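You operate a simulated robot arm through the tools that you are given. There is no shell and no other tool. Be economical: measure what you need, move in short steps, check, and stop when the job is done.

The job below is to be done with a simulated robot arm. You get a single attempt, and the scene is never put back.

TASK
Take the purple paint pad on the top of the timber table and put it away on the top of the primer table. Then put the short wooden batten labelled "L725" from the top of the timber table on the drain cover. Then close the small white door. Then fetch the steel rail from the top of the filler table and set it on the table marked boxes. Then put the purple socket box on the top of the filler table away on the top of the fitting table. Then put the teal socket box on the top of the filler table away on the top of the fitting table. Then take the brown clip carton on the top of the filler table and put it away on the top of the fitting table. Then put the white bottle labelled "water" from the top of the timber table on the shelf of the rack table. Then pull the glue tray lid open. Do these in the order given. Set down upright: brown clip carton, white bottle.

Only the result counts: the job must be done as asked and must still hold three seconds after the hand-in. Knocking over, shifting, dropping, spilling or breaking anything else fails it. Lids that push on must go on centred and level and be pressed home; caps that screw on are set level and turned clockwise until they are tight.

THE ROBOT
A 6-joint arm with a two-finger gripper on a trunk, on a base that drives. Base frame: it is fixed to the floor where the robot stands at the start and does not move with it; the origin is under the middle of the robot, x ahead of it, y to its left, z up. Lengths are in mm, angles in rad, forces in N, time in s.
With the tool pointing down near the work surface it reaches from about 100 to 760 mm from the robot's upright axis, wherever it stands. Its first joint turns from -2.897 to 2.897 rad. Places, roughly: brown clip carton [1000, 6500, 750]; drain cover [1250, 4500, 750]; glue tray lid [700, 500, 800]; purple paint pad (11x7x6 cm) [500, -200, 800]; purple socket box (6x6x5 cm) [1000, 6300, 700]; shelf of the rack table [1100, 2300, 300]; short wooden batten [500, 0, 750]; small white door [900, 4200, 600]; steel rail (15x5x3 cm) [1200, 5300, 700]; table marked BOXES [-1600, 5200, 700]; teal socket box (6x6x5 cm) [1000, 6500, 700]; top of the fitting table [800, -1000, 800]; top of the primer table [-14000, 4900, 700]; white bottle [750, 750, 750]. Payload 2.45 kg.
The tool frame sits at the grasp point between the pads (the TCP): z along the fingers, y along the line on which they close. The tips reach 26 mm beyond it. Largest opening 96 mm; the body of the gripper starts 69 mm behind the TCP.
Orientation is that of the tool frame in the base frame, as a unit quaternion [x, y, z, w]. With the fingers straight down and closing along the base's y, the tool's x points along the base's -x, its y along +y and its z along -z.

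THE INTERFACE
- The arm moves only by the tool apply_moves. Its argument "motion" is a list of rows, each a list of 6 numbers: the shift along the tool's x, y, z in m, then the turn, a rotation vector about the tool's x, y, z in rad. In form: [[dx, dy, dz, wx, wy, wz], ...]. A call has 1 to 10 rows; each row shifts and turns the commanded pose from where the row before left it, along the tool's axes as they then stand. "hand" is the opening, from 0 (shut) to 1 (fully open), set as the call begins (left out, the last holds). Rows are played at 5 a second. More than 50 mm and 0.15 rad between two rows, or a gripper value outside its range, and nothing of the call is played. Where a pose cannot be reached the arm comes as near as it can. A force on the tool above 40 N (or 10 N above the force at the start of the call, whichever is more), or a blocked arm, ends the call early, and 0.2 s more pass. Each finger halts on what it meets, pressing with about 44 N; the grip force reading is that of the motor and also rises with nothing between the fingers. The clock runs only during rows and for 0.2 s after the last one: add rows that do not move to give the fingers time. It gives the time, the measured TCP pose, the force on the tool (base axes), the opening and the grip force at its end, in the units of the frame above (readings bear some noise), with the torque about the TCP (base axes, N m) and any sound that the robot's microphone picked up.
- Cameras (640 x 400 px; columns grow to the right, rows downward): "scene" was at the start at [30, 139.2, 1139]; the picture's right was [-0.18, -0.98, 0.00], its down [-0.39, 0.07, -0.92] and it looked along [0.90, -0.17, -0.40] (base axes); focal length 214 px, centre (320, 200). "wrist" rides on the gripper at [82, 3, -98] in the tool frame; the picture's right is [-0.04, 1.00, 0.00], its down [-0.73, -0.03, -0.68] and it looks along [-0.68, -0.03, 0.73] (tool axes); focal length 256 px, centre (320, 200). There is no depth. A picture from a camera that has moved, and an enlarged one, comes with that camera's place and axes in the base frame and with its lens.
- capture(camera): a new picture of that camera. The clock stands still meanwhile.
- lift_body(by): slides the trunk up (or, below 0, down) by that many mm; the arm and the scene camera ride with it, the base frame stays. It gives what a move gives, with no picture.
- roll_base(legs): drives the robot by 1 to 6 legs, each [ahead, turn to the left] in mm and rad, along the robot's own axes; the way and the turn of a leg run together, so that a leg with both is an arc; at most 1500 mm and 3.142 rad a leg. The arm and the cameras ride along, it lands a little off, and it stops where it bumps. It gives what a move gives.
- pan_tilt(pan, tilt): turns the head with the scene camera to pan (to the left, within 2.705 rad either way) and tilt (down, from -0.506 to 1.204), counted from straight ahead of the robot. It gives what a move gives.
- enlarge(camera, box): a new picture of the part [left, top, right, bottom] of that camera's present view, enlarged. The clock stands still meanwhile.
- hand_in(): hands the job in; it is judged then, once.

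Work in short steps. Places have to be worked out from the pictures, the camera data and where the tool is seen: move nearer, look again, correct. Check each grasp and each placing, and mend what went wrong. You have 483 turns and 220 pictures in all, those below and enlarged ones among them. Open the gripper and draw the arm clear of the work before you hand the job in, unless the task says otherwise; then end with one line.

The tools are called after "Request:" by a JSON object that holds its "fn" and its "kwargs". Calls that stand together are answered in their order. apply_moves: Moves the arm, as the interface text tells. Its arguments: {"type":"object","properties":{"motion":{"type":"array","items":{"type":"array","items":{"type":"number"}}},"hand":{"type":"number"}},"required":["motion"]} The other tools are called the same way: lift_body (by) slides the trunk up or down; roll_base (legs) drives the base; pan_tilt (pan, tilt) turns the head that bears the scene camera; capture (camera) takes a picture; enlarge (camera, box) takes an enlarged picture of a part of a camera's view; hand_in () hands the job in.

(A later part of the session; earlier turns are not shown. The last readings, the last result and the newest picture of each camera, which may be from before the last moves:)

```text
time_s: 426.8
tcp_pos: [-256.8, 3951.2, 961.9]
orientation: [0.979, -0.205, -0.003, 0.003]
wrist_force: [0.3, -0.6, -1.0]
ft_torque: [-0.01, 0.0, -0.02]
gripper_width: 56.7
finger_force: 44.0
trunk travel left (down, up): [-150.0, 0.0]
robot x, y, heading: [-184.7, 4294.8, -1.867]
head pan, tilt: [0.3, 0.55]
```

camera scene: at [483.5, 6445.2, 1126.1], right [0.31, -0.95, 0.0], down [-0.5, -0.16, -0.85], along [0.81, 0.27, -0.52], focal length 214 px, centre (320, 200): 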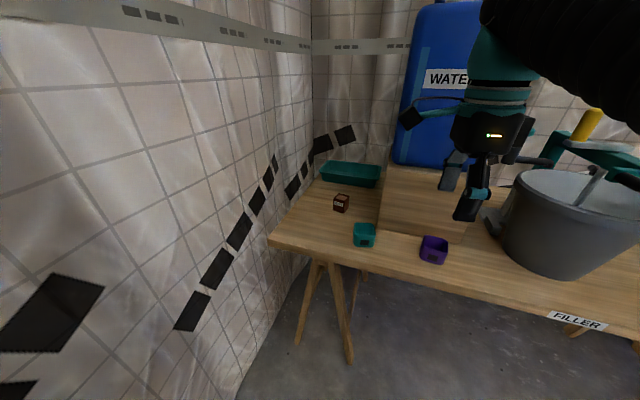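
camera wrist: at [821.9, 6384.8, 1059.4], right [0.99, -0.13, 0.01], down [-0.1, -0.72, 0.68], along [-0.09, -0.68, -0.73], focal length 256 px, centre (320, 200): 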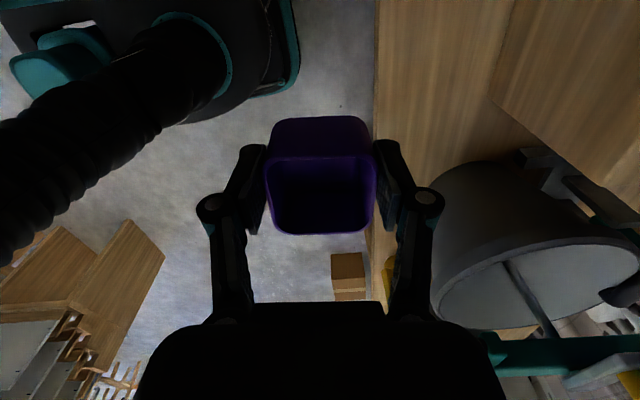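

Request:
{"fn": "roll_base", "kwargs": {"legs": [[0, 0.284], [1290, 0], [1290, 0], [1290, 0], [1270, 0], [0, 1.58]]}}

Request:
{"fn": "pan_tilt", "kwargs": {"pan": 0.1, "tilt": 0.5}}

Request:
{"fn": "capture", "kwargs": {"camera": "scene"}}

```text
time_s: 456.1
tcp_pos: [-21.3, -799.8, 961.2]
orientation: [0.764, 0.645, 0.0, 0.004]
wrist_force: [0.0, 0.4, -0.7]
ft_torque: [0.02, 0.02, 0.02]
gripper_width: 56.6
finger_force: 43.8
trunk travel left (down, up): [-150.0, 0.0]
robot x, y, heading: [-372.1, -816.2, -0.056]
head pan, tilt: [0.3, 0.55]
```

```text
time_s: 456.9
tcp_pos: [-21.0, -800.5, 961.3]
orientation: [0.764, 0.645, 0.002, 0.002]
wrist_force: [-0.4, 0.1, 0.1]
ft_torque: [0.03, -0.01, 0.01]
gripper_width: 56.5
finger_force: 44.4
trunk travel left (down, up): [-150.0, 0.0]
robot x, y, heading: [-369.2, -811.9, -0.049]
head pan, tilt: [0.099, 0.499]
```

```text
122 pictures are left
camera scene: at [-333.8, -651.1, 1130.7], right [0.05, -1.0, 0.0], down [-0.48, -0.02, -0.88], along [0.88, 0.04, -0.48], focal length 214 px, centre (320, 200)
```

scene: 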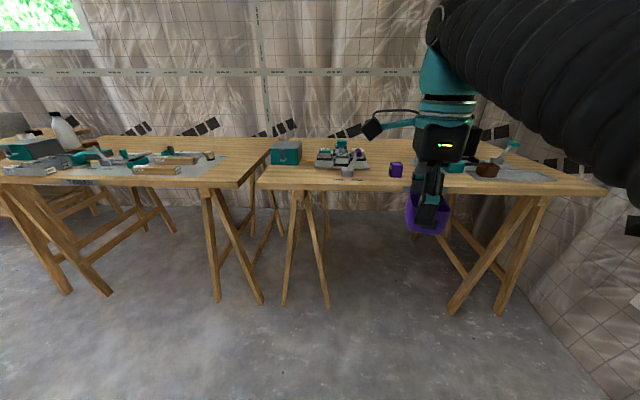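

I drive 320 mm closer and look at the table top for free space.

Request:
{"fn": "roll_base", "kwargs": {"legs": [[0, 0.05], [320, 0]]}}

Request:
{"fn": "pan_tilt", "kwargs": {"pan": 0.0, "tilt": 0.6}}

Request:
{"fn": "capture", "kwargs": {"camera": "scene"}}

Request:
{"fn": "capture", "kwargs": {"camera": "wrist"}}

```text
time_s: 459.4
tcp_pos: [294.2, -781.0, 962.3]
orientation: [0.746, 0.665, 0.0, 0.004]
wrist_force: [-0.3, -0.3, -1.1]
ft_torque: [0.0, -0.02, 0.02]
gripper_width: 56.7
finger_force: 43.7
trunk travel left (down, up): [-150.0, 0.0]
robot x, y, heading: [-55.5, -813.8, 0.0]
head pan, tilt: [0.099, 0.499]
```

```text
time_s: 460.1
tcp_pos: [293.9, -780.8, 962.7]
orientation: [0.746, 0.666, 0.0, 0.003]
wrist_force: [0.7, 0.1, -0.6]
ft_torque: [0.01, 0.0, -0.02]
gripper_width: 56.9
finger_force: 43.9
trunk travel left (down, up): [-150.0, 0.0]
robot x, y, heading: [-55.1, -815.1, -0.001]
head pan, tilt: [0.0, 0.6]
```

```text
121 pictures are left
camera scene: at [-27.9, -658.8, 1121.6], right [0.0, -1.0, 0.0], down [-0.56, 0.0, -0.83], along [0.83, 0.0, -0.56], focal length 214 px, centre (320, 200)
```

scene: 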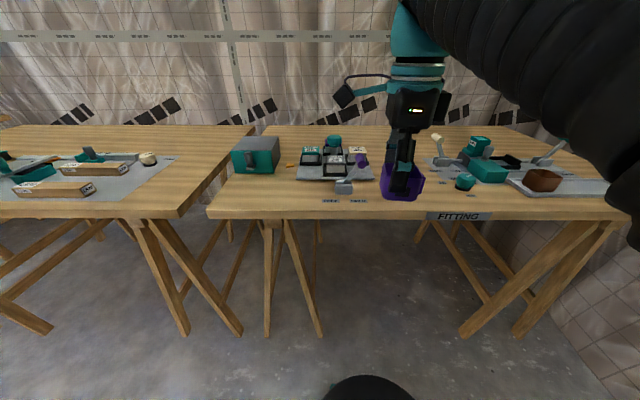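

```text
120 pictures are left
camera wrist: at [306.1, -699.5, 1059.9], right [0.99, -0.15, 0.01], down [-0.12, -0.72, 0.68], along [-0.1, -0.67, -0.73], focal length 256 px, centre (320, 200)
```

wrist: 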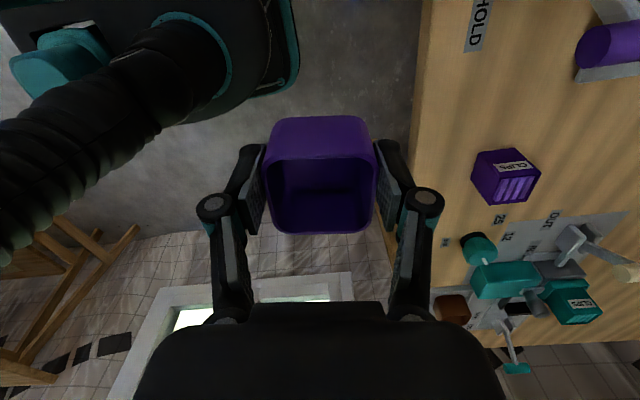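

There is free space at the front-left of the fitting table (x 400–600, y -400…-580). I carry the purple box to (480, -430), descending gradually.

Request:
{"fn": "apply_moves", "kwargs": {"motion": [[0.037, 0.0145, 0.004, 0, 0, 0], [0.037, 0.0145, 0.006, 0, 0, 0], [0.037, 0.0145, 0.008, 0, 0, 0], [0.037, 0.0145, 0.008, 0, 0, 0], [0.037, 0.0145, 0.008, 0, 0, 0], [0.037, 0.0145, 0.009, 0, 0, 0], [0.037, 0.0145, 0.009, 0, 0, 0], [0.037, 0.0145, 0.009, 0, 0, 0], [0.037, 0.0145, 0.009, 0, 0, 0], [0.037, 0.0145, 0.01, 0, 0, 0]]}}

Request:
{"fn": "capture", "kwargs": {"camera": "scene"}}

Request:
{"fn": "capture", "kwargs": {"camera": "wrist"}}

```text
time_s: 462.3
tcp_pos: [482.8, -430.3, 883.1]
orientation: [0.747, 0.665, 0.001, 0.003]
wrist_force: [-1.0, -1.3, 0.8]
ft_torque: [0.1, -0.05, -0.01]
gripper_width: 56.7
finger_force: 44.0
trunk travel left (down, up): [-150.0, 0.0]
robot x, y, heading: [-56.3, -813.2, 0.002]
head pan, tilt: [0.0, 0.6]
```

```text
119 pictures are left
camera scene: at [-28.1, -659.0, 1121.6], right [0.0, -1.0, 0.0], down [-0.56, 0.0, -0.83], along [0.83, 0.0, -0.56], focal length 214 px, centre (320, 200)
```

scene: 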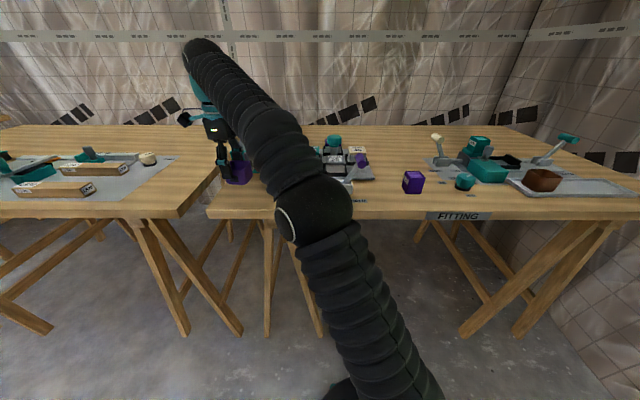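

```text
118 pictures are left
camera wrist: at [494.7, -348.9, 980.3], right [0.99, -0.15, 0.01], down [-0.12, -0.72, 0.68], along [-0.1, -0.67, -0.73], focal length 256 px, centre (320, 200)
```

wrist: 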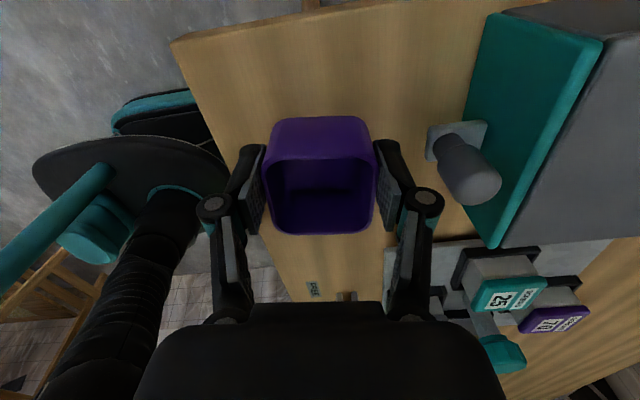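

A cabinet knob sits at x≈565+, so I shift 20 mm toward the front and lower.

Request:
{"fn": "apply_moves", "kwargs": {"motion": [[-0.004, -0.02, 0.01, 0, 0, 0], [0, 0, 0.02, 0, 0, 0], [0, 0, 0.01, 0, 0, 0], [0, 0, 0.005, 0, 0, 0], [0, 0, 0.004, 0, 0, 0]]}}

Request:
{"fn": "enlarge", "kwargs": {"camera": "scene", "box": [160, 100, 340, 230]}}

```text
time_s: 463.5
tcp_pos: [460.9, -431.9, 832.5]
orientation: [0.746, 0.666, 0.003, 0.003]
wrist_force: [0.2, -0.3, 29.7]
ft_torque: [-0.01, 0.0, 0.04]
gripper_width: 57.0
finger_force: 44.0
trunk travel left (down, up): [-150.0, 0.0]
robot x, y, heading: [-55.2, -812.4, -0.001]
head pan, tilt: [0.0, 0.6]
```

```text
3.08 times, centred on (250, 165) of scene
camera zoom: at [-29.0, -659.6, 1121.9], right [0.0, -1.0, 0.0], down [-0.56, 0.0, -0.83], along [0.83, 0.0, -0.56], focal length 660 px, centre (535, 308)
```

zoom: 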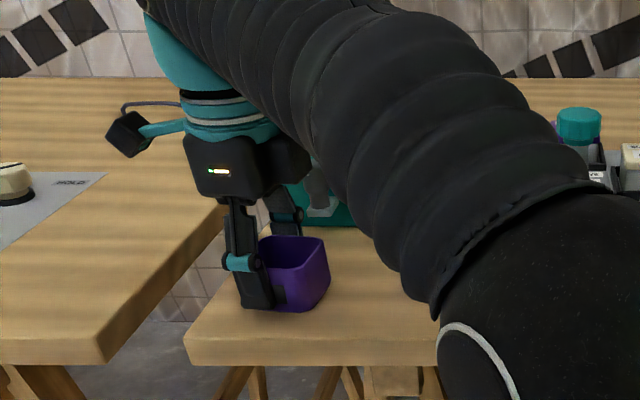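

Contact (30 N). I release to 80 mm and rise.

Request:
{"fn": "apply_moves", "kwargs": {"motion": [[0, 0, -0.002, 0, 0, 0], [0, 0, 0, 0, 0, 0]], "hand": 0.8}}

Request:
{"fn": "apply_moves", "kwargs": {"motion": [[0, 0, -0.02, 0, 0, 0], [0, 0, -0.04, 0, 0, 0], [-0.02, -0.01, -0.03, 0, 0, 0]]}}

Request:
{"fn": "enlarge", "kwargs": {"camera": "scene", "box": [160, 100, 340, 230]}}

```text
time_s: 464.1
tcp_pos: [461.1, -431.9, 833.2]
orientation: [0.746, 0.665, 0.001, 0.003]
wrist_force: [0.9, 0.3, 0.0]
ft_torque: [-0.01, 0.02, 0.0]
gripper_width: 77.1
finger_force: 0.1
trunk travel left (down, up): [-150.0, 0.0]
robot x, y, heading: [-55.7, -815.2, 0.004]
head pan, tilt: [0.0, 0.6]
```

```text
time_s: 464.9
tcp_pos: [450.2, -449.9, 924.3]
orientation: [0.746, 0.665, 0.0, 0.003]
wrist_force: [0.0, 0.7, -1.0]
ft_torque: [-0.05, 0.01, 0.01]
gripper_width: 76.6
finger_force: 0.1
trunk travel left (down, up): [-150.0, 0.0]
robot x, y, heading: [-54.9, -814.6, 0.001]
head pan, tilt: [0.0, 0.6]
```

```text
3.08 times, centred on (250, 165) of scene
camera zoom: at [-27.5, -658.4, 1121.5], right [0.0, -1.0, 0.0], down [-0.57, 0.0, -0.82], along [0.82, 0.0, -0.57], focal length 660 px, centre (535, 308)
```

zoom: 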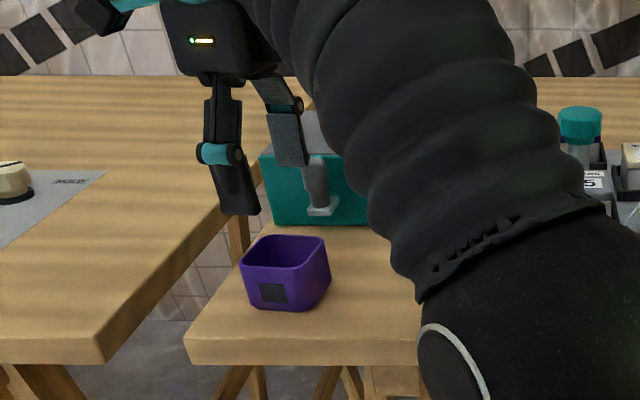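

Purple box placed. I tuck the arm and drive back for the teal box.

Request:
{"fn": "apply_moves", "kwargs": {"motion": [[-0.0433, -0.0147, -0.005, 0, 0, 0], [-0.0433, -0.0147, -0.005, 0, 0, 0], [-0.0433, -0.0147, -0.005, 0, 0, 0], [-0.0433, -0.0147, -0.005, 0, 0, 0], [-0.0433, -0.0147, -0.005, 0, 0, 0], [-0.0433, -0.0147, -0.005, 0, 0, 0], [-0.0433, -0.0147, -0.005, 0, 0, 0], [-0.0433, -0.0147, -0.005, 0, 0, 0]]}}

Request:
{"fn": "roll_base", "kwargs": {"legs": [[-250, 0], [0, 1.56], [1280, 0], [1280, 0], [1280, 0], [1280, 0]]}}

```text
time_s: 466.7
tcp_pos: [291.2, -778.7, 965.1]
orientation: [0.746, 0.666, 0.001, 0.004]
wrist_force: [0.9, 1.2, -0.6]
ft_torque: [0.0, 0.03, 0.02]
gripper_width: 76.6
finger_force: 0.0
trunk travel left (down, up): [-150.0, 0.0]
robot x, y, heading: [-53.5, -814.4, -0.002]
head pan, tilt: [0.0, 0.6]
```

```text
time_s: 496.2
tcp_pos: [-382.6, 4598.8, 964.7]
orientation: [0.039, 0.999, 0.003, 0.002]
wrist_force: [0.2, -0.3, 0.6]
ft_torque: [0.01, 0.01, -0.01]
gripper_width: 76.9
finger_force: 0.1
trunk travel left (down, up): [-150.0, 0.0]
robot x, y, heading: [-333.0, 4256.9, 1.611]
head pan, tilt: [0.0, 0.6]
```

Request:
{"fn": "roll_base", "kwargs": {"legs": [[0, -0.382], [1500, 0], [775, 0], [0, -1.229]]}}

Request:
{"fn": "pan_tilt", "kwargs": {"pan": 0.2, "tilt": 0.6}}

Request:
{"fn": "capture", "kwargs": {"camera": "scene"}}

Request:
{"fn": "capture", "kwargs": {"camera": "wrist"}}

```text
time_s: 508.0
tcp_pos: [495.3, 6657.7, 965.6]
orientation: [0.216, 0.976, -0.003, 0.002]
wrist_force: [2.0, -13.3, -1.2]
ft_torque: [1.28, 0.04, 1.08]
gripper_width: 76.5
finger_force: 0.1
trunk travel left (down, up): [-150.0, 0.0]
robot x, y, heading: [414.0, 6325.3, 1.231]
head pan, tilt: [0.0, 0.6]
stopped in leg 3: the force on the tool passed its limit at 118 N (the readings are from after the stop); the commanded pose is now the measured one
```

```text
time_s: 508.7
tcp_pos: [494.3, 6657.9, 964.9]
orientation: [0.217, 0.976, -0.003, 0.003]
wrist_force: [1.6, -17.7, 0.3]
ft_torque: [1.91, 0.19, 1.5]
gripper_width: 76.6
finger_force: 0.1
trunk travel left (down, up): [-150.0, 0.0]
robot x, y, heading: [413.5, 6326.9, 1.23]
head pan, tilt: [0.201, 0.6]
```

```text
115 pictures are left
camera scene: at [256.6, 6407.5, 1121.8], right [0.99, -0.14, 0.0], down [-0.08, -0.56, -0.83], along [0.12, 0.82, -0.56], focal length 214 px, centre (320, 200)
```

scene: 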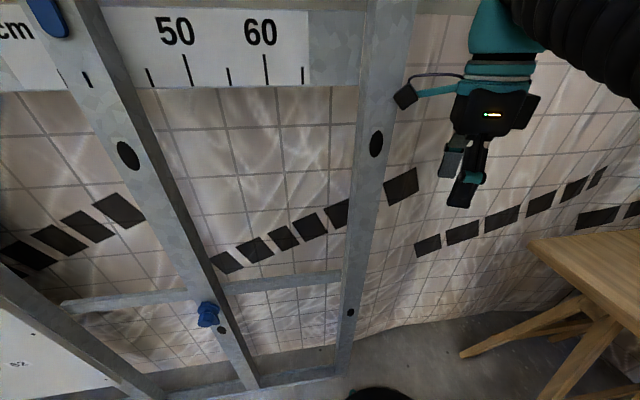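

```text
114 pictures are left
camera wrist: at [421.7, 6696.8, 1063.0], right [0.46, 0.89, 0.0], down [0.65, -0.33, 0.68], along [0.61, -0.32, -0.73], focal length 256 px, centre (320, 200)
```

wrist: 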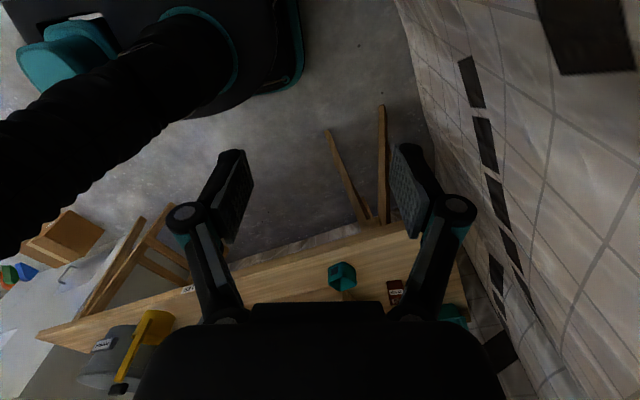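

The gripper touched the wall while driving in; nothing there moved. I back off 200 mm, then turn to face the table.

Request:
{"fn": "roll_base", "kwargs": {"legs": [[-200, 0], [0, -1.23]]}}

Request:
{"fn": "capture", "kwargs": {"camera": "scene"}}

Request:
{"fn": "capture", "kwargs": {"camera": "wrist"}}

```text
time_s: 513.3
tcp_pos: [687.3, 6179.9, 964.9]
orientation: [0.735, 0.678, -0.005, 0.0]
wrist_force: [0.1, 0.7, 0.2]
ft_torque: [0.03, -0.02, 0.03]
gripper_width: 76.6
finger_force: 0.0
trunk travel left (down, up): [-150.0, 0.0]
robot x, y, heading: [348.6, 6140.3, 0.006]
head pan, tilt: [0.201, 0.6]
```

```text
113 pictures are left
camera scene: at [370.4, 6314.6, 1121.6], right [0.21, -0.98, 0.0], down [-0.55, -0.12, -0.83], along [0.81, 0.17, -0.56], focal length 214 px, centre (320, 200)
```

scene: 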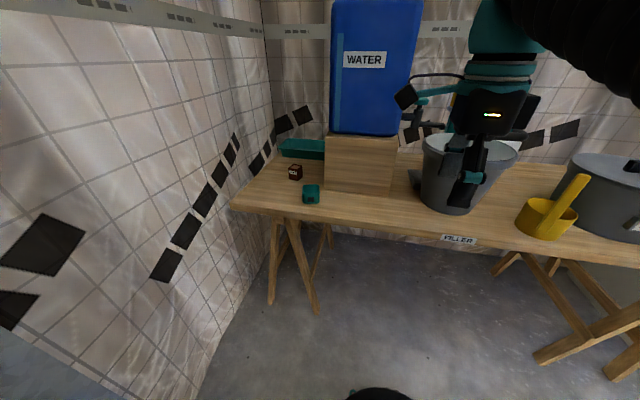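

```text
112 pictures are left
camera wrist: at [697.8, 6262.5, 1062.3], right [0.99, -0.12, -0.01], down [-0.09, -0.72, 0.68], along [-0.09, -0.68, -0.73], focal length 256 px, centre (320, 200)
```

wrist: 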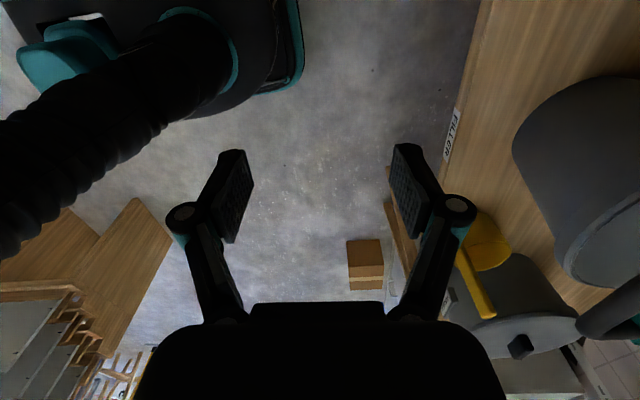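

The teal box is near (965, 6470), a bit far; I move the base to about (470, 6270).

Request:
{"fn": "roll_base", "kwargs": {"legs": [[0, 0.8], [180, 0], [0, -0.8]]}}

Request:
{"fn": "capture", "kwargs": {"camera": "scene"}}

```text
time_s: 519.0
tcp_pos: [814.8, 6316.6, 964.9]
orientation: [0.732, 0.681, -0.006, 0.001]
wrist_force: [0.1, 0.3, -0.4]
ft_torque: [0.02, -0.04, -0.02]
gripper_width: 76.8
finger_force: 0.1
trunk travel left (down, up): [-150.0, 0.0]
robot x, y, heading: [474.3, 6273.0, 0.018]
head pan, tilt: [0.201, 0.6]
```

```text
111 pictures are left
camera scene: at [496.1, 6447.5, 1121.6], right [0.22, -0.98, 0.0], down [-0.55, -0.13, -0.83], along [0.8, 0.18, -0.56], focal length 214 px, centre (320, 200)
```

scene: 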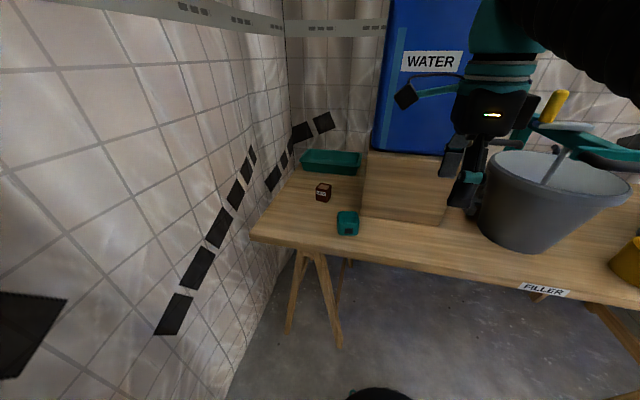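

Request:
{"fn": "apply_moves", "kwargs": {"motion": [[0.033, 0.025, 0.019, 0, 0, 0], [0.033, 0.025, 0.019, 0, 0, 0], [0.033, 0.025, 0.019, 0, 0, 0], [0.033, 0.025, 0.019, 0, 0, 0], [0.032, 0.024, 0.019, 0, 0, 0]], "hand": 1}}

Request:
{"fn": "capture", "kwargs": {"camera": "wrist"}}

```text
time_s: 520.2
tcp_pos: [952.9, 6472.1, 867.6]
orientation: [0.732, 0.681, -0.004, 0.0]
wrist_force: [0.3, -0.4, -0.1]
ft_torque: [0.04, -0.05, -0.03]
gripper_width: 95.8
finger_force: 0.1
trunk travel left (down, up): [-150.0, 0.0]
robot x, y, heading: [473.3, 6274.6, 0.018]
head pan, tilt: [0.201, 0.6]
```

```text
110 pictures are left
camera wrist: at [961.5, 6554.4, 964.8], right [0.99, -0.11, -0.01], down [-0.08, -0.73, 0.68], along [-0.08, -0.68, -0.73], focal length 256 px, centre (320, 200)
```

wrist: 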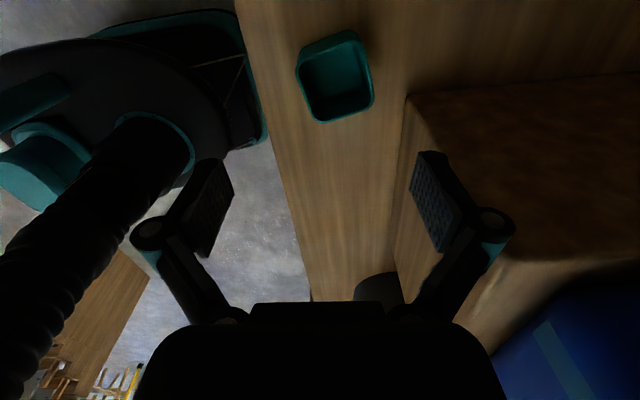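

Teal box centre ≈ (965, 6481), turned about +0.2 rad. I align the tool and descend to z≈790.

Request:
{"fn": "apply_moves", "kwargs": {"motion": [[0, 0, 0, 0, 0, -0.135], [0, 0, 0, 0, 0, -0.135], [0.0064, 0.0136, 0.02, 0, 0, 0], [0, 0, 0.03, 0, 0, 0], [0, 0, 0.027, 0, 0, 0]], "hand": 0.86}}

Request:
{"fn": "capture", "kwargs": {"camera": "wrist"}}

```text
time_s: 521.4
tcp_pos: [963.5, 6478.9, 788.8]
orientation: [0.634, 0.774, -0.004, 0.0]
wrist_force: [-0.8, 0.2, 0.2]
ft_torque: [-0.01, -0.02, -0.01]
gripper_width: 82.6
finger_force: 0.0
trunk travel left (down, up): [-150.0, 0.0]
robot x, y, heading: [475.1, 6272.4, 0.027]
head pan, tilt: [0.201, 0.6]
```

```text
109 pictures are left
camera wrist: at [950.9, 6560.5, 886.3], right [0.99, 0.16, -0.01], down [0.12, -0.72, 0.68], along [0.1, -0.68, -0.73], focal length 256 px, centre (320, 200)
```

wrist: 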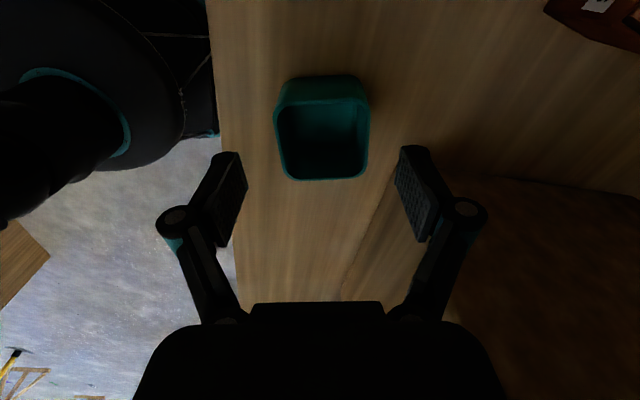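

Aligned. I shift 6 mm, descend to z≈747 and close.

Request:
{"fn": "apply_moves", "kwargs": {"motion": [[0.006, 0.001, 0.015, 0, 0, 0], [0, 0, 0.015, 0, 0, 0], [0, 0, 0.012, 0, 0, 0]]}}

Request:
{"fn": "apply_moves", "kwargs": {"motion": [[0, 0, 0, 0, 0, 0], [0, 0, 0, 0, 0, 0], [0, 0, 0, 0, 0, 0]], "hand": 0}}

Request:
{"fn": "capture", "kwargs": {"camera": "wrist"}}

```text
time_s: 522.2
tcp_pos: [961.0, 6484.6, 747.4]
orientation: [0.634, 0.773, -0.005, -0.001]
wrist_force: [-0.5, 0.0, -0.3]
ft_torque: [-0.02, 0.02, 0.02]
gripper_width: 82.5
finger_force: 0.0
trunk travel left (down, up): [-150.0, 0.0]
robot x, y, heading: [475.3, 6275.7, 0.022]
head pan, tilt: [0.201, 0.6]
```

```text
time_s: 523.0
tcp_pos: [960.6, 6485.5, 748.0]
orientation: [0.634, 0.773, -0.005, -0.001]
wrist_force: [0.6, 0.1, 6.6]
ft_torque: [-0.02, -0.1, -0.04]
gripper_width: 57.0
finger_force: 44.0
trunk travel left (down, up): [-150.0, 0.0]
robot x, y, heading: [474.3, 6272.6, 0.029]
head pan, tilt: [0.201, 0.6]
```

```text
108 pictures are left
camera wrist: at [948.1, 6567.4, 846.1], right [0.99, 0.16, -0.01], down [0.12, -0.72, 0.68], along [0.1, -0.68, -0.73], focal length 256 px, centre (320, 200)
```

wrist: 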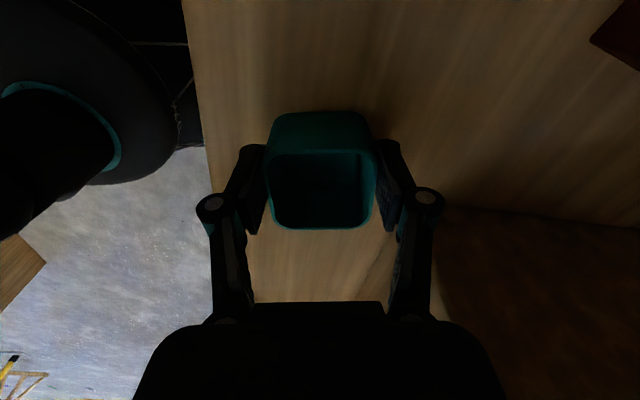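

Gripped at 57 mm. I lift straight up, then retract.

Request:
{"fn": "apply_moves", "kwargs": {"motion": [[0, 0, -0.015, 0, 0, 0], [0, 0, -0.04, 0, 0, 0], [0, 0, -0.04, 0, 0, 0], [0, 0, -0.04, 0, 0, 0], [0, 0, -0.035, 0, 0, 0], [-0.0266, -0.035, -0.01, 0, 0, 0], [-0.0266, -0.035, -0.01, 0, 0, 0], [-0.0266, -0.035, -0.01, 0, 0, 0], [-0.0266, -0.035, -0.01, 0, 0, 0], [-0.0266, -0.035, -0.005, 0, 0, 0]]}}

Request:
{"fn": "capture", "kwargs": {"camera": "wrist"}}

```text
time_s: 525.2
tcp_pos: [815.8, 6319.5, 966.4]
orientation: [0.633, 0.774, -0.006, -0.002]
wrist_force: [0.1, 0.5, -1.3]
ft_torque: [-0.04, 0.08, 0.0]
gripper_width: 56.8
finger_force: 43.7
trunk travel left (down, up): [-150.0, 0.0]
robot x, y, heading: [476.3, 6270.8, 0.022]
head pan, tilt: [0.201, 0.6]
```

```text
107 pictures are left
camera wrist: at [803.4, 6402.1, 1064.3], right [0.99, 0.16, -0.01], down [0.12, -0.72, 0.68], along [0.1, -0.68, -0.73], focal length 256 px, centre (320, 200)
```

wrist: 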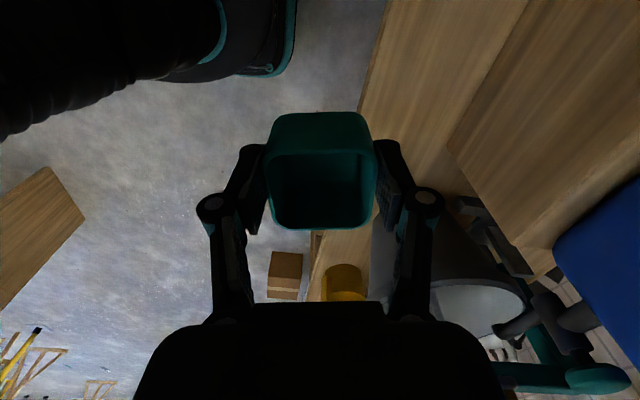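

Held. I drive to the fitting table.

Request:
{"fn": "roll_base", "kwargs": {"legs": [[0, -1.97], [1500, 0], [590, 0]]}}

```text
time_s: 540.1
tcp_pos: [-366.1, 4019.0, 967.5]
orientation: [0.995, -0.104, -0.002, -0.005]
wrist_force: [-0.3, -0.4, -0.1]
ft_torque: [0.01, -0.03, 0.01]
gripper_width: 56.9
finger_force: 43.8
trunk travel left (down, up): [-150.0, 0.0]
robot x, y, heading: [-273.9, 4350.5, -1.958]
head pan, tilt: [0.201, 0.6]
```

Request:
{"fn": "roll_base", "kwargs": {"legs": [[0, 0.392], [1280, 0], [1280, 0], [1280, 0], [1270, 0], [0, 1.566]]}}

```text
time_s: 569.2
tcp_pos: [6.7, -620.0, 966.5]
orientation: [0.647, 0.762, -0.005, 0.0]
wrist_force: [-0.6, -0.1, -1.1]
ft_torque: [0.04, 0.01, 0.0]
gripper_width: 56.6
finger_force: 44.4
trunk travel left (down, up): [-150.0, 0.0]
robot x, y, heading: [-336.8, -656.6, -0.01]
head pan, tilt: [0.201, 0.6]
```

Request:
{"fn": "roll_base", "kwargs": {"legs": [[290, 0.01]]}}

Request:
{"fn": "pan_tilt", "kwargs": {"pan": 0.1, "tilt": 0.6}}

Request:
{"fn": "capture", "kwargs": {"camera": "scene"}}

```text
time_s: 571.1
tcp_pos: [286.0, -617.5, 967.0]
orientation: [0.642, 0.767, -0.006, 0.0]
wrist_force: [-0.4, -0.9, -1.5]
ft_torque: [0.0, 0.01, -0.02]
gripper_width: 56.6
finger_force: 43.1
trunk travel left (down, up): [-150.0, 0.0]
robot x, y, heading: [-58.0, -654.9, 0.001]
head pan, tilt: [0.201, 0.6]
```

```text
time_s: 571.8
tcp_pos: [286.3, -617.7, 967.7]
orientation: [0.642, 0.766, -0.005, -0.001]
wrist_force: [0.7, 0.1, -1.0]
ft_torque: [0.04, -0.01, 0.01]
gripper_width: 56.7
finger_force: 44.7
trunk travel left (down, up): [-150.0, 0.0]
robot x, y, heading: [-54.0, -654.4, 0.003]
head pan, tilt: [0.099, 0.6]
```

```text
106 pictures are left
camera scene: at [-29.0, -492.0, 1121.6], right [0.1, -0.99, 0.0], down [-0.56, -0.06, -0.83], along [0.82, 0.08, -0.56], focal length 214 px, centre (320, 200)
```

scene: 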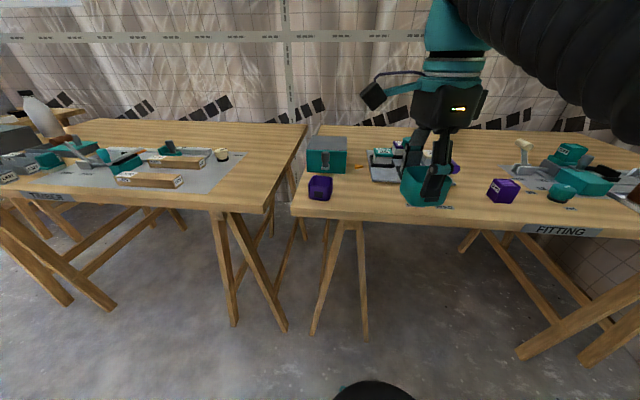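

Purple sits fine. I carry the teal box to (462, -518), next to it.

Request:
{"fn": "apply_moves", "kwargs": {"motion": [[0.0135, 0.0382, 0.018, 0, 0, 0], [0.0135, 0.0382, 0.018, 0, 0, 0], [0.0135, 0.0382, 0.018, 0, 0, 0], [0.0135, 0.0382, 0.018, 0, 0, 0], [0.0135, 0.0382, 0.018, 0, 0, 0]]}}

Request:
{"fn": "capture", "kwargs": {"camera": "wrist"}}

Request:
{"fn": "enlarge", "kwargs": {"camera": "scene", "box": [280, 110, 460, 240]}}

```text
time_s: 573.0
tcp_pos: [462.5, -517.2, 873.5]
orientation: [0.642, 0.767, -0.004, 0.0]
wrist_force: [-0.6, -0.9, 0.4]
ft_torque: [0.01, -0.05, -0.01]
gripper_width: 56.8
finger_force: 44.0
trunk travel left (down, up): [-150.0, 0.0]
robot x, y, heading: [-58.4, -654.6, 0.001]
head pan, tilt: [0.099, 0.6]
```

```text
105 pictures are left
camera wrist: at [452.4, -435.8, 971.4], right [0.99, 0.14, -0.01], down [0.1, -0.72, 0.68], along [0.09, -0.68, -0.73], focal length 256 px, centre (320, 200)
```

wrist: 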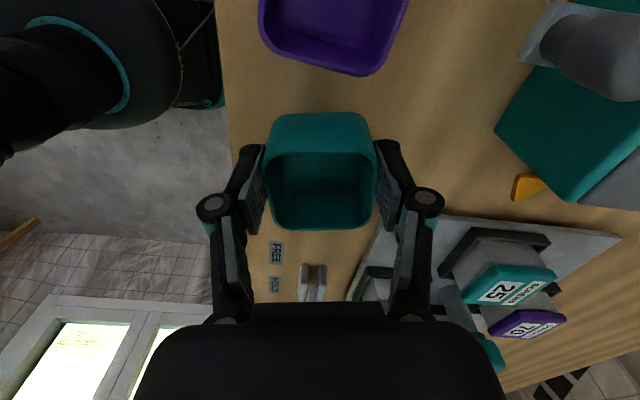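

```text
3.08 times, centred on (370, 175) of scene
camera zoom: at [-29.4, -492.2, 1121.6], right [0.1, -0.99, 0.0], down [-0.56, -0.06, -0.83], along [0.82, 0.08, -0.56], focal length 660 px, centre (166, 277)
```

zoom: 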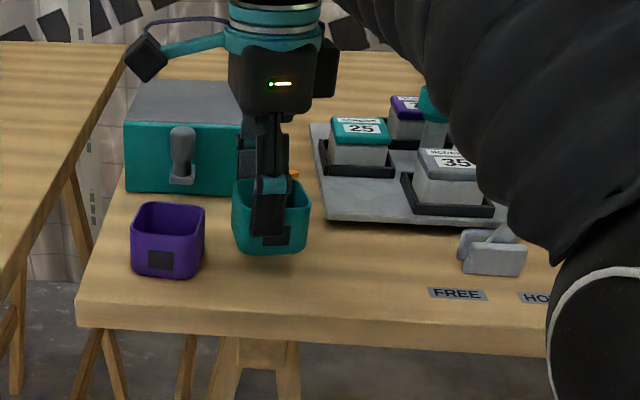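

Spot is clear. I lower to contact.

Request:
{"fn": "apply_moves", "kwargs": {"motion": [[0, 0, 0.02, 0, 0, 0], [0, 0, 0.013, 0, 0, 0], [0, 0, 0.004, 0, 0, 0], [0, 0, 0.004, 0, 0, 0]]}}

```text
time_s: 574.0
tcp_pos: [462.2, -520.0, 836.1]
orientation: [0.642, 0.767, -0.004, 0.001]
wrist_force: [2.5, 1.1, 28.6]
ft_torque: [0.04, -0.07, -0.01]
gripper_width: 57.0
finger_force: 43.3
trunk travel left (down, up): [-150.0, 0.0]
robot x, y, heading: [-55.1, -652.8, 0.001]
head pan, tilt: [0.099, 0.6]
```

Contact. I release and rise.

Request:
{"fn": "apply_moves", "kwargs": {"motion": [[0, 0, -0.002, 0, 0, 0], [0, 0, 0, 0, 0, 0]], "hand": 0.8}}

Request:
{"fn": "apply_moves", "kwargs": {"motion": [[0, 0, -0.02, 0, 0, 0], [0, 0, -0.04, 0, 0, 0], [0, 0, -0.04, 0, 0, 0]]}}

Request:
{"fn": "enlarge", "kwargs": {"camera": "scene", "box": [280, 110, 460, 240]}}

Request:
{"fn": "capture", "kwargs": {"camera": "wrist"}}

```text
time_s: 574.6
tcp_pos: [461.9, -518.9, 836.0]
orientation: [0.641, 0.767, -0.005, -0.001]
wrist_force: [-0.1, -0.1, -0.4]
ft_torque: [0.02, -0.02, 0.04]
gripper_width: 76.7
finger_force: 0.0
trunk travel left (down, up): [-150.0, 0.0]
robot x, y, heading: [-53.2, -652.8, 0.003]
head pan, tilt: [0.099, 0.6]
```

```text
time_s: 575.4
tcp_pos: [460.6, -516.9, 934.8]
orientation: [0.643, 0.766, -0.006, -0.001]
wrist_force: [-0.7, -0.2, 1.1]
ft_torque: [-0.02, 0.04, -0.02]
gripper_width: 76.6
finger_force: 0.0
trunk travel left (down, up): [-150.0, 0.0]
robot x, y, heading: [-57.1, -658.3, 0.002]
head pan, tilt: [0.099, 0.6]
```

```text
3.08 times, centred on (370, 175) of scene
camera zoom: at [-28.9, -492.0, 1121.5], right [0.1, -0.99, 0.0], down [-0.56, -0.06, -0.83], along [0.82, 0.08, -0.56], focal length 660 px, centre (166, 277)
```

zoom: 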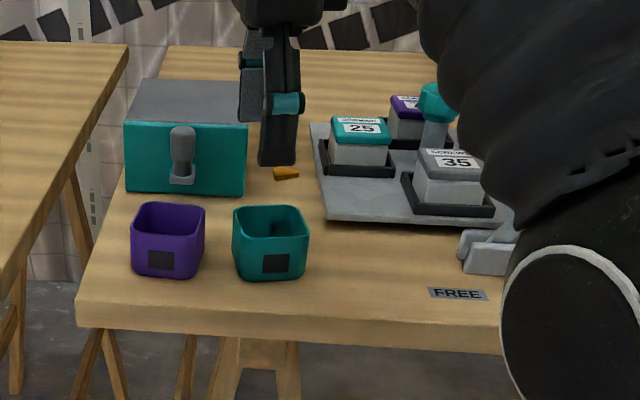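

```text
102 pictures are left
camera wrist: at [450.2, -435.0, 1032.4], right [0.99, 0.13, -0.01], down [0.1, -0.72, 0.68], along [0.09, -0.68, -0.73], focal length 256 px, centre (320, 200)
```

wrist: 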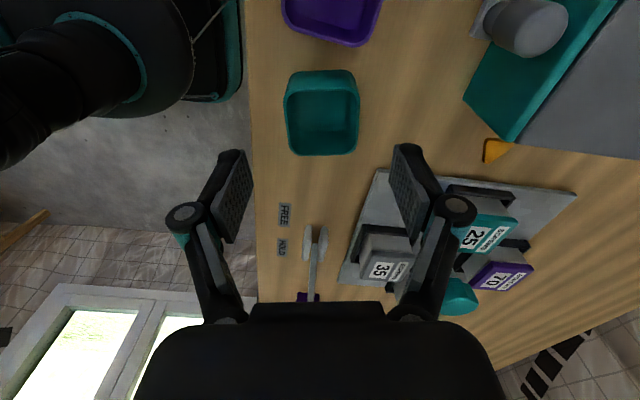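

Both boxes stand well; a third spot at (455, -605) is free. I tuck and drive back for the carton.

Request:
{"fn": "apply_moves", "kwargs": {"motion": [[-0.0143, -0.037, -0.006, 0, 0, 0], [-0.0143, -0.037, -0.006, 0, 0, 0], [-0.0143, -0.037, -0.006, 0, 0, 0], [-0.0143, -0.037, -0.006, 0, 0, 0], [-0.0143, -0.037, -0.006, 0, 0, 0]]}}

Request:
{"fn": "roll_base", "kwargs": {"legs": [[-250, 0], [0, 1.566], [1240, 0], [1240, 0], [1240, 0], [1236, 0]]}}

```text
time_s: 576.6
tcp_pos: [288.1, -617.9, 966.2]
orientation: [0.642, 0.767, -0.005, -0.001]
wrist_force: [0.9, 0.0, -0.4]
ft_torque: [-0.01, 0.04, 0.0]
gripper_width: 76.9
finger_force: 0.0
trunk travel left (down, up): [-150.0, 0.0]
robot x, y, heading: [-54.4, -656.5, 0.003]
head pan, tilt: [0.099, 0.6]
```

```text
time_s: 605.6
tcp_pos: [-168.3, 4649.8, 968.1]
orientation: [-0.077, 0.997, -0.004, 0.002]
wrist_force: [-0.2, -0.3, -0.1]
ft_torque: [-0.02, 0.0, -0.01]
gripper_width: 76.9
finger_force: 0.1
trunk travel left (down, up): [-150.0, 0.0]
robot x, y, heading: [-139.4, 4301.8, 1.548]
head pan, tilt: [0.099, 0.6]
```

Request:
{"fn": "roll_base", "kwargs": {"legs": [[0, -0.282], [1000, 0], [864, 0], [0, -0.6]]}}

```text
time_s: 617.4
tcp_pos: [626.1, 6305.1, 967.5]
orientation: [0.343, 0.939, -0.005, 0.001]
wrist_force: [-0.4, 0.5, -0.4]
ft_torque: [0.0, 0.04, 0.0]
gripper_width: 76.7
finger_force: 0.0
trunk travel left (down, up): [-150.0, 0.0]
robot x, y, heading: [384.4, 6056.6, 0.7]
head pan, tilt: [0.099, 0.6]
```

Request:
{"fn": "roll_base", "kwargs": {"legs": [[0, 0.107], [226, 0], [0, -0.807]]}}

Request:
{"fn": "pan_tilt", "kwargs": {"pan": 0.3, "tilt": 0.6}}

Request:
{"fn": "capture", "kwargs": {"camera": "scene"}}

Request:
{"fn": "enlarge", "kwargs": {"camera": "scene", "box": [250, 130, 410, 250]}}

```text
time_s: 621.8
tcp_pos: [887.2, 6255.1, 967.4]
orientation: [0.645, 0.765, -0.005, -0.001]
wrist_force: [0.0, 0.4, -0.1]
ft_torque: [0.02, 0.01, 0.01]
gripper_width: 76.7
finger_force: 0.1
trunk travel left (down, up): [-150.0, 0.0]
robot x, y, heading: [543.7, 6216.4, -0.003]
head pan, tilt: [0.099, 0.6]
```

```text
time_s: 622.5
tcp_pos: [887.3, 6254.1, 968.8]
orientation: [0.644, 0.765, -0.005, -0.002]
wrist_force: [0.4, -0.4, 0.7]
ft_torque: [0.02, 0.02, 0.0]
gripper_width: 76.8
finger_force: 0.1
trunk travel left (down, up): [-150.0, 0.0]
robot x, y, heading: [544.0, 6213.9, -0.001]
head pan, tilt: [0.3, 0.6]
```

```text
101 pictures are left
camera scene: at [567.4, 6399.5, 1121.6], right [0.29, -0.96, 0.0], down [-0.54, -0.16, -0.83], along [0.79, 0.24, -0.56], focal length 214 px, centre (320, 200)
```

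scene: 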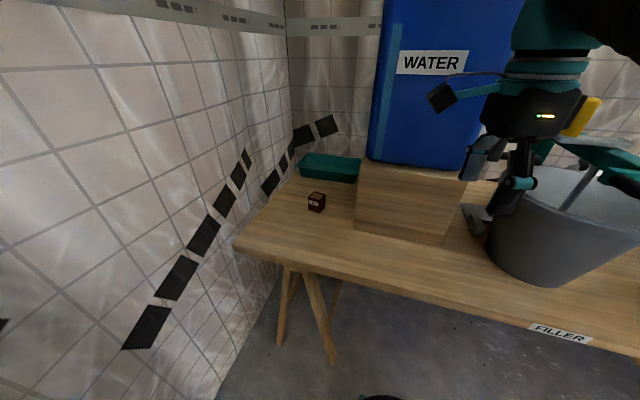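

```text
3.33 times, centred on (330, 190) of scene
camera zoom: at [567.4, 6399.5, 1121.6], right [0.29, -0.96, 0.0], down [-0.54, -0.16, -0.83], along [0.79, 0.24, -0.56], focal length 715 px, centre (287, 233)
```

zoom: 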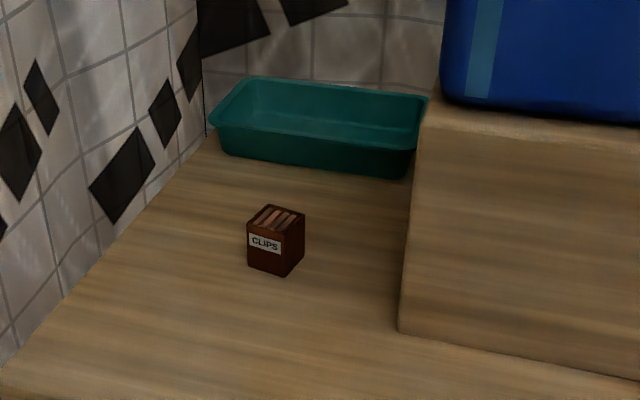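

Carton ≈ (1097, 6572). The tank edge would be close to the arm from here, so I shift the base in +y by backing up at an angle.

Request:
{"fn": "roll_base", "kwargs": {"legs": [[-200, 0], [0, -0.9], [-205, 0], [0, 0.9], [310, 0]]}}

Request:
{"fn": "capture", "kwargs": {"camera": "scene"}}

```text
time_s: 631.5
tcp_pos: [882.0, 6386.0, 968.4]
orientation: [0.661, 0.75, -0.005, -0.001]
wrist_force: [0.2, -0.1, -0.4]
ft_torque: [-0.03, 0.06, -0.03]
gripper_width: 76.9
finger_force: 0.1
trunk travel left (down, up): [-150.0, 0.0]
robot x, y, heading: [539.9, 6362.9, -0.052]
head pan, tilt: [0.3, 0.6]
```

```text
99 pictures are left
camera scene: at [569.7, 6545.5, 1121.6], right [0.25, -0.97, 0.0], down [-0.55, -0.14, -0.83], along [0.8, 0.21, -0.56], focal length 214 px, centre (320, 200)
```

scene: 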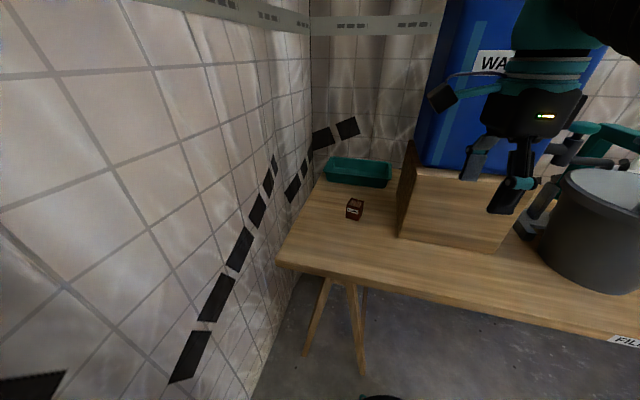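

Request:
{"fn": "apply_moves", "kwargs": {"motion": [[0.0464, 0.0059, 0.01, 0, 0, 0], [0.0464, 0.0059, 0.01, 0, 0, 0], [0.0464, 0.0059, 0.01, 0, 0, 0], [0.0464, 0.0059, 0.01, 0, 0, 0], [-0.0059, 0.0455, 0.016, 0, 0, 0], [-0.0059, 0.0455, 0.016, 0, 0, 0], [-0.0059, 0.0455, 0.016, 0, 0, 0], [-0.0059, 0.0455, 0.016, 0, 0, 0]], "hand": 1}}

Request:
{"fn": "capture", "kwargs": {"camera": "wrist"}}

Request:
{"fn": "capture", "kwargs": {"camera": "scene"}}

```text
time_s: 633.4
tcp_pos: [1067.6, 6571.6, 860.5]
orientation: [0.661, 0.75, -0.005, 0.0]
wrist_force: [-0.9, -0.2, 0.5]
ft_torque: [0.03, -0.09, 0.0]
gripper_width: 96.0
finger_force: 0.1
trunk travel left (down, up): [-150.0, 0.0]
robot x, y, heading: [539.0, 6366.3, -0.046]
head pan, tilt: [0.3, 0.6]
```

```text
98 pictures are left
camera wrist: at [1061.3, 6654.5, 957.5], right [1.0, 0.09, -0.01], down [0.07, -0.73, 0.68], along [0.05, -0.68, -0.73], focal length 256 px, centre (320, 200)
```

wrist: 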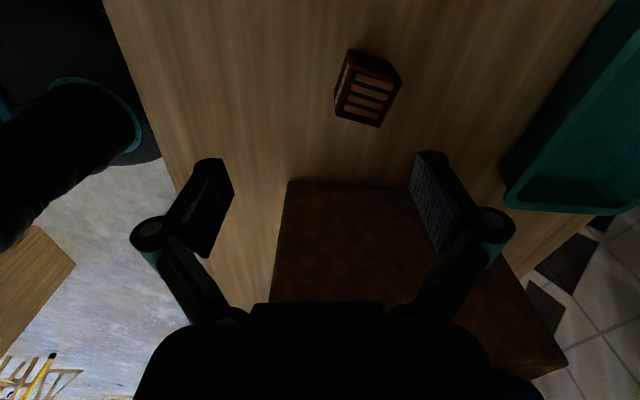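

```text
97 pictures are left
camera scene: at [569.2, 6545.5, 1121.6], right [0.25, -0.97, 0.0], down [-0.55, -0.14, -0.83], along [0.8, 0.21, -0.56], focal length 214 px, centre (320, 200)
```

scene: 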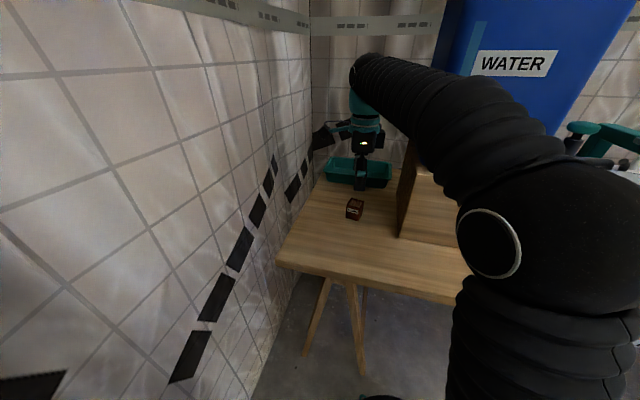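

Carton centre ≈ (1104, 6582), turned about -0.2 rad. I align and come down to z≈800 to check.

Request:
{"fn": "apply_moves", "kwargs": {"motion": [[0, 0, 0, 0, 0, 0.109], [0, 0, 0, 0, 0, 0.109], [0, 0, 0, 0, 0, 0.109], [0.017, 0.033, 0.02, 0, 0, 0], [0, 0, 0.02, 0, 0, 0], [0, 0, 0.02, 0, 0, 0]], "hand": 0.75}}

Request:
{"fn": "capture", "kwargs": {"camera": "wrist"}}

```text
time_s: 634.8
tcp_pos: [1100.3, 6581.3, 802.2]
orientation: [0.775, 0.632, -0.005, 0.0]
wrist_force: [0.3, 0.7, 0.0]
ft_torque: [0.01, 0.01, -0.02]
gripper_width: 72.0
finger_force: 0.1
trunk travel left (down, up): [-150.0, 0.0]
robot x, y, heading: [533.9, 6364.9, -0.048]
head pan, tilt: [0.3, 0.6]
```

```text
96 pictures are left
camera wrist: at [1122.0, 6661.7, 898.9], right [0.97, -0.24, -0.01], down [-0.17, -0.71, 0.68], along [-0.17, -0.66, -0.73], focal length 256 px, centre (320, 200)
```

wrist: 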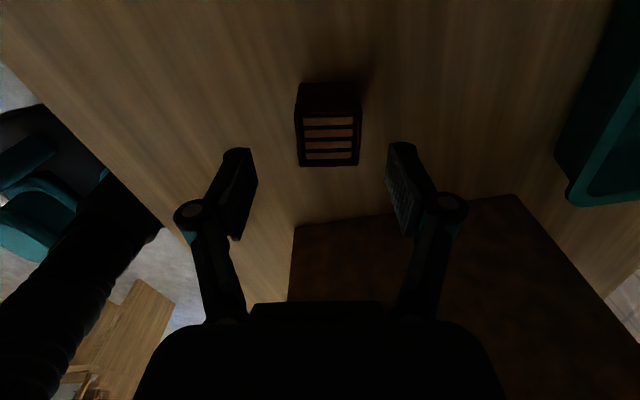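

I shift 7 mm sideways and 4 mm along, descend to z≈745 and close.

Request:
{"fn": "apply_moves", "kwargs": {"motion": [[0.004, 0.007, 0.012, 0, 0, 0], [0, 0, 0.02, 0, 0, 0], [0, 0, 0.015, 0, 0, 0], [0, 0, 0.01, 0, 0, 0]]}}

Request:
{"fn": "capture", "kwargs": {"camera": "wrist"}}

```text
time_s: 635.8
tcp_pos: [1108.2, 6583.3, 743.6]
orientation: [0.775, 0.632, -0.004, 0.0]
wrist_force: [0.4, -0.5, 0.4]
ft_torque: [-0.02, 0.01, 0.0]
gripper_width: 71.9
finger_force: 0.0
trunk travel left (down, up): [-150.0, 0.0]
robot x, y, heading: [534.4, 6364.8, -0.046]
head pan, tilt: [0.3, 0.6]
```

```text
95 pictures are left
camera wrist: at [1128.3, 6663.4, 841.6], right [0.97, -0.24, -0.01], down [-0.17, -0.71, 0.68], along [-0.17, -0.66, -0.73], focal length 256 px, centre (320, 200)
```

wrist: 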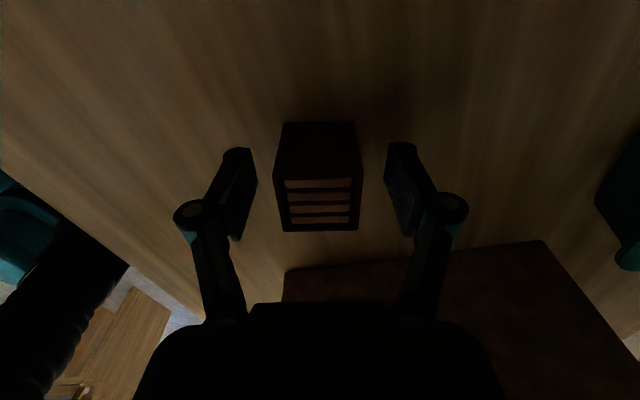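

Centred; closing.

Request:
{"fn": "apply_moves", "kwargs": {"motion": [[0, 0, 0, 0, 0, 0], [0, 0, 0, 0, 0, 0], [0, 0, 0, 0, 0, 0], [0, 0, 0, 0, 0, 0]], "hand": 0}}

Request:
{"fn": "apply_moves", "kwargs": {"motion": [[0, 0, -0.01, 0, 0, 0], [0, 0, -0.03, 0, 0, 0], [0, 0, -0.03, 0, 0, 0], [0, 0, -0.03, 0, 0, 0]]}}

Request:
{"fn": "capture", "kwargs": {"camera": "wrist"}}

```text
time_s: 636.8
tcp_pos: [1107.3, 6584.1, 744.1]
orientation: [0.774, 0.633, -0.004, -0.001]
wrist_force: [0.7, 1.0, 2.1]
ft_torque: [0.01, 0.01, -0.02]
gripper_width: 41.4
finger_force: 43.7
trunk travel left (down, up): [-150.0, 0.0]
robot x, y, heading: [534.8, 6365.5, -0.048]
head pan, tilt: [0.3, 0.6]
```

```text
time_s: 637.8
tcp_pos: [1108.0, 6584.7, 845.4]
orientation: [0.774, 0.633, -0.006, 0.0]
wrist_force: [0.9, -0.5, -1.4]
ft_torque: [0.01, 0.0, -0.02]
gripper_width: 40.8
finger_force: 44.3
trunk travel left (down, up): [-150.0, 0.0]
robot x, y, heading: [539.0, 6368.4, -0.047]
head pan, tilt: [0.3, 0.6]
```

```text
94 pictures are left
camera wrist: at [1128.3, 6665.6, 941.9], right [0.97, -0.24, -0.01], down [-0.17, -0.71, 0.69], along [-0.17, -0.66, -0.73], focal length 256 px, centre (320, 200)
```

wrist: 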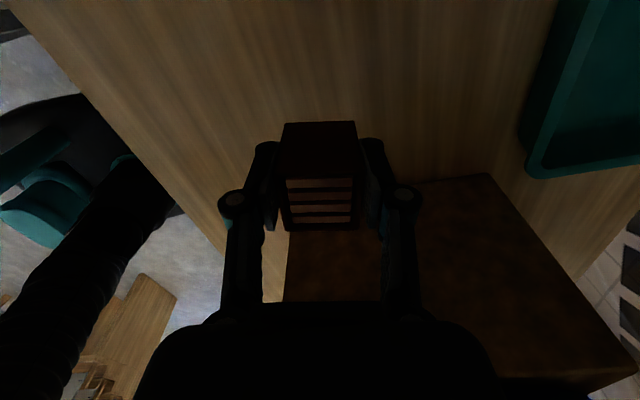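

Carton is held (41 mm). I retract away from the tank.

Request:
{"fn": "apply_moves", "kwargs": {"motion": [[-0.0088, -0.0431, -0.018, 0, 0, 0], [-0.0088, -0.0431, -0.02, 0, 0, 0], [-0.0088, -0.0431, -0.022, 0, 0, 0], [-0.0088, -0.0431, -0.022, 0, 0, 0], [-0.0088, -0.0431, -0.022, 0, 0, 0], [-0.039, 0.0075, -0.01, 0, 0, 0], [-0.039, 0.0075, -0.006, 0, 0, 0], [-0.039, 0.0075, 0, 0, 0, 0], [-0.039, 0.0075, 0, 0, 0, 0], [-0.039, 0.0075, 0, 0, 0, 0]]}}

Request:
{"fn": "roll_base", "kwargs": {"legs": [[-150, 0], [0, -1.87], [1500, 0], [560, 0]]}}

```text
time_s: 640.0
tcp_pos: [884.8, 6385.8, 964.2]
orientation: [0.775, 0.632, -0.006, 0.0]
wrist_force: [-0.4, 1.1, -0.5]
ft_torque: [-0.03, -0.01, 0.0]
gripper_width: 41.0
finger_force: 43.6
trunk travel left (down, up): [-150.0, 0.0]
robot x, y, heading: [536.1, 6364.1, -0.051]
head pan, tilt: [0.3, 0.6]
```

```text
time_s: 655.5
tcp_pos: [-405.9, 4127.4, 965.4]
orientation: [0.967, -0.253, -0.003, -0.004]
wrist_force: [-0.3, -0.4, -0.4]
ft_torque: [0.01, -0.02, 0.01]
gripper_width: 40.9
finger_force: 44.2
trunk travel left (down, up): [-150.0, 0.0]
robot x, y, heading: [-321.4, 4465.3, -1.932]
head pan, tilt: [0.3, 0.6]
```

Request:
{"fn": "roll_base", "kwargs": {"legs": [[0, 0.371], [1300, 0], [1300, 0], [1300, 0], [1285, 0], [0, 1.561]]}}

```text
time_s: 685.3
tcp_pos: [117.9, -662.7, 964.5]
orientation: [0.751, 0.661, -0.005, 0.0]
wrist_force: [-1.3, 0.4, -0.5]
ft_torque: [0.04, 0.0, 0.01]
gripper_width: 41.3
finger_force: 44.4
trunk travel left (down, up): [-150.0, 0.0]
robot x, y, heading: [-225.5, -710.8, 0.018]
head pan, tilt: [0.3, 0.6]
```

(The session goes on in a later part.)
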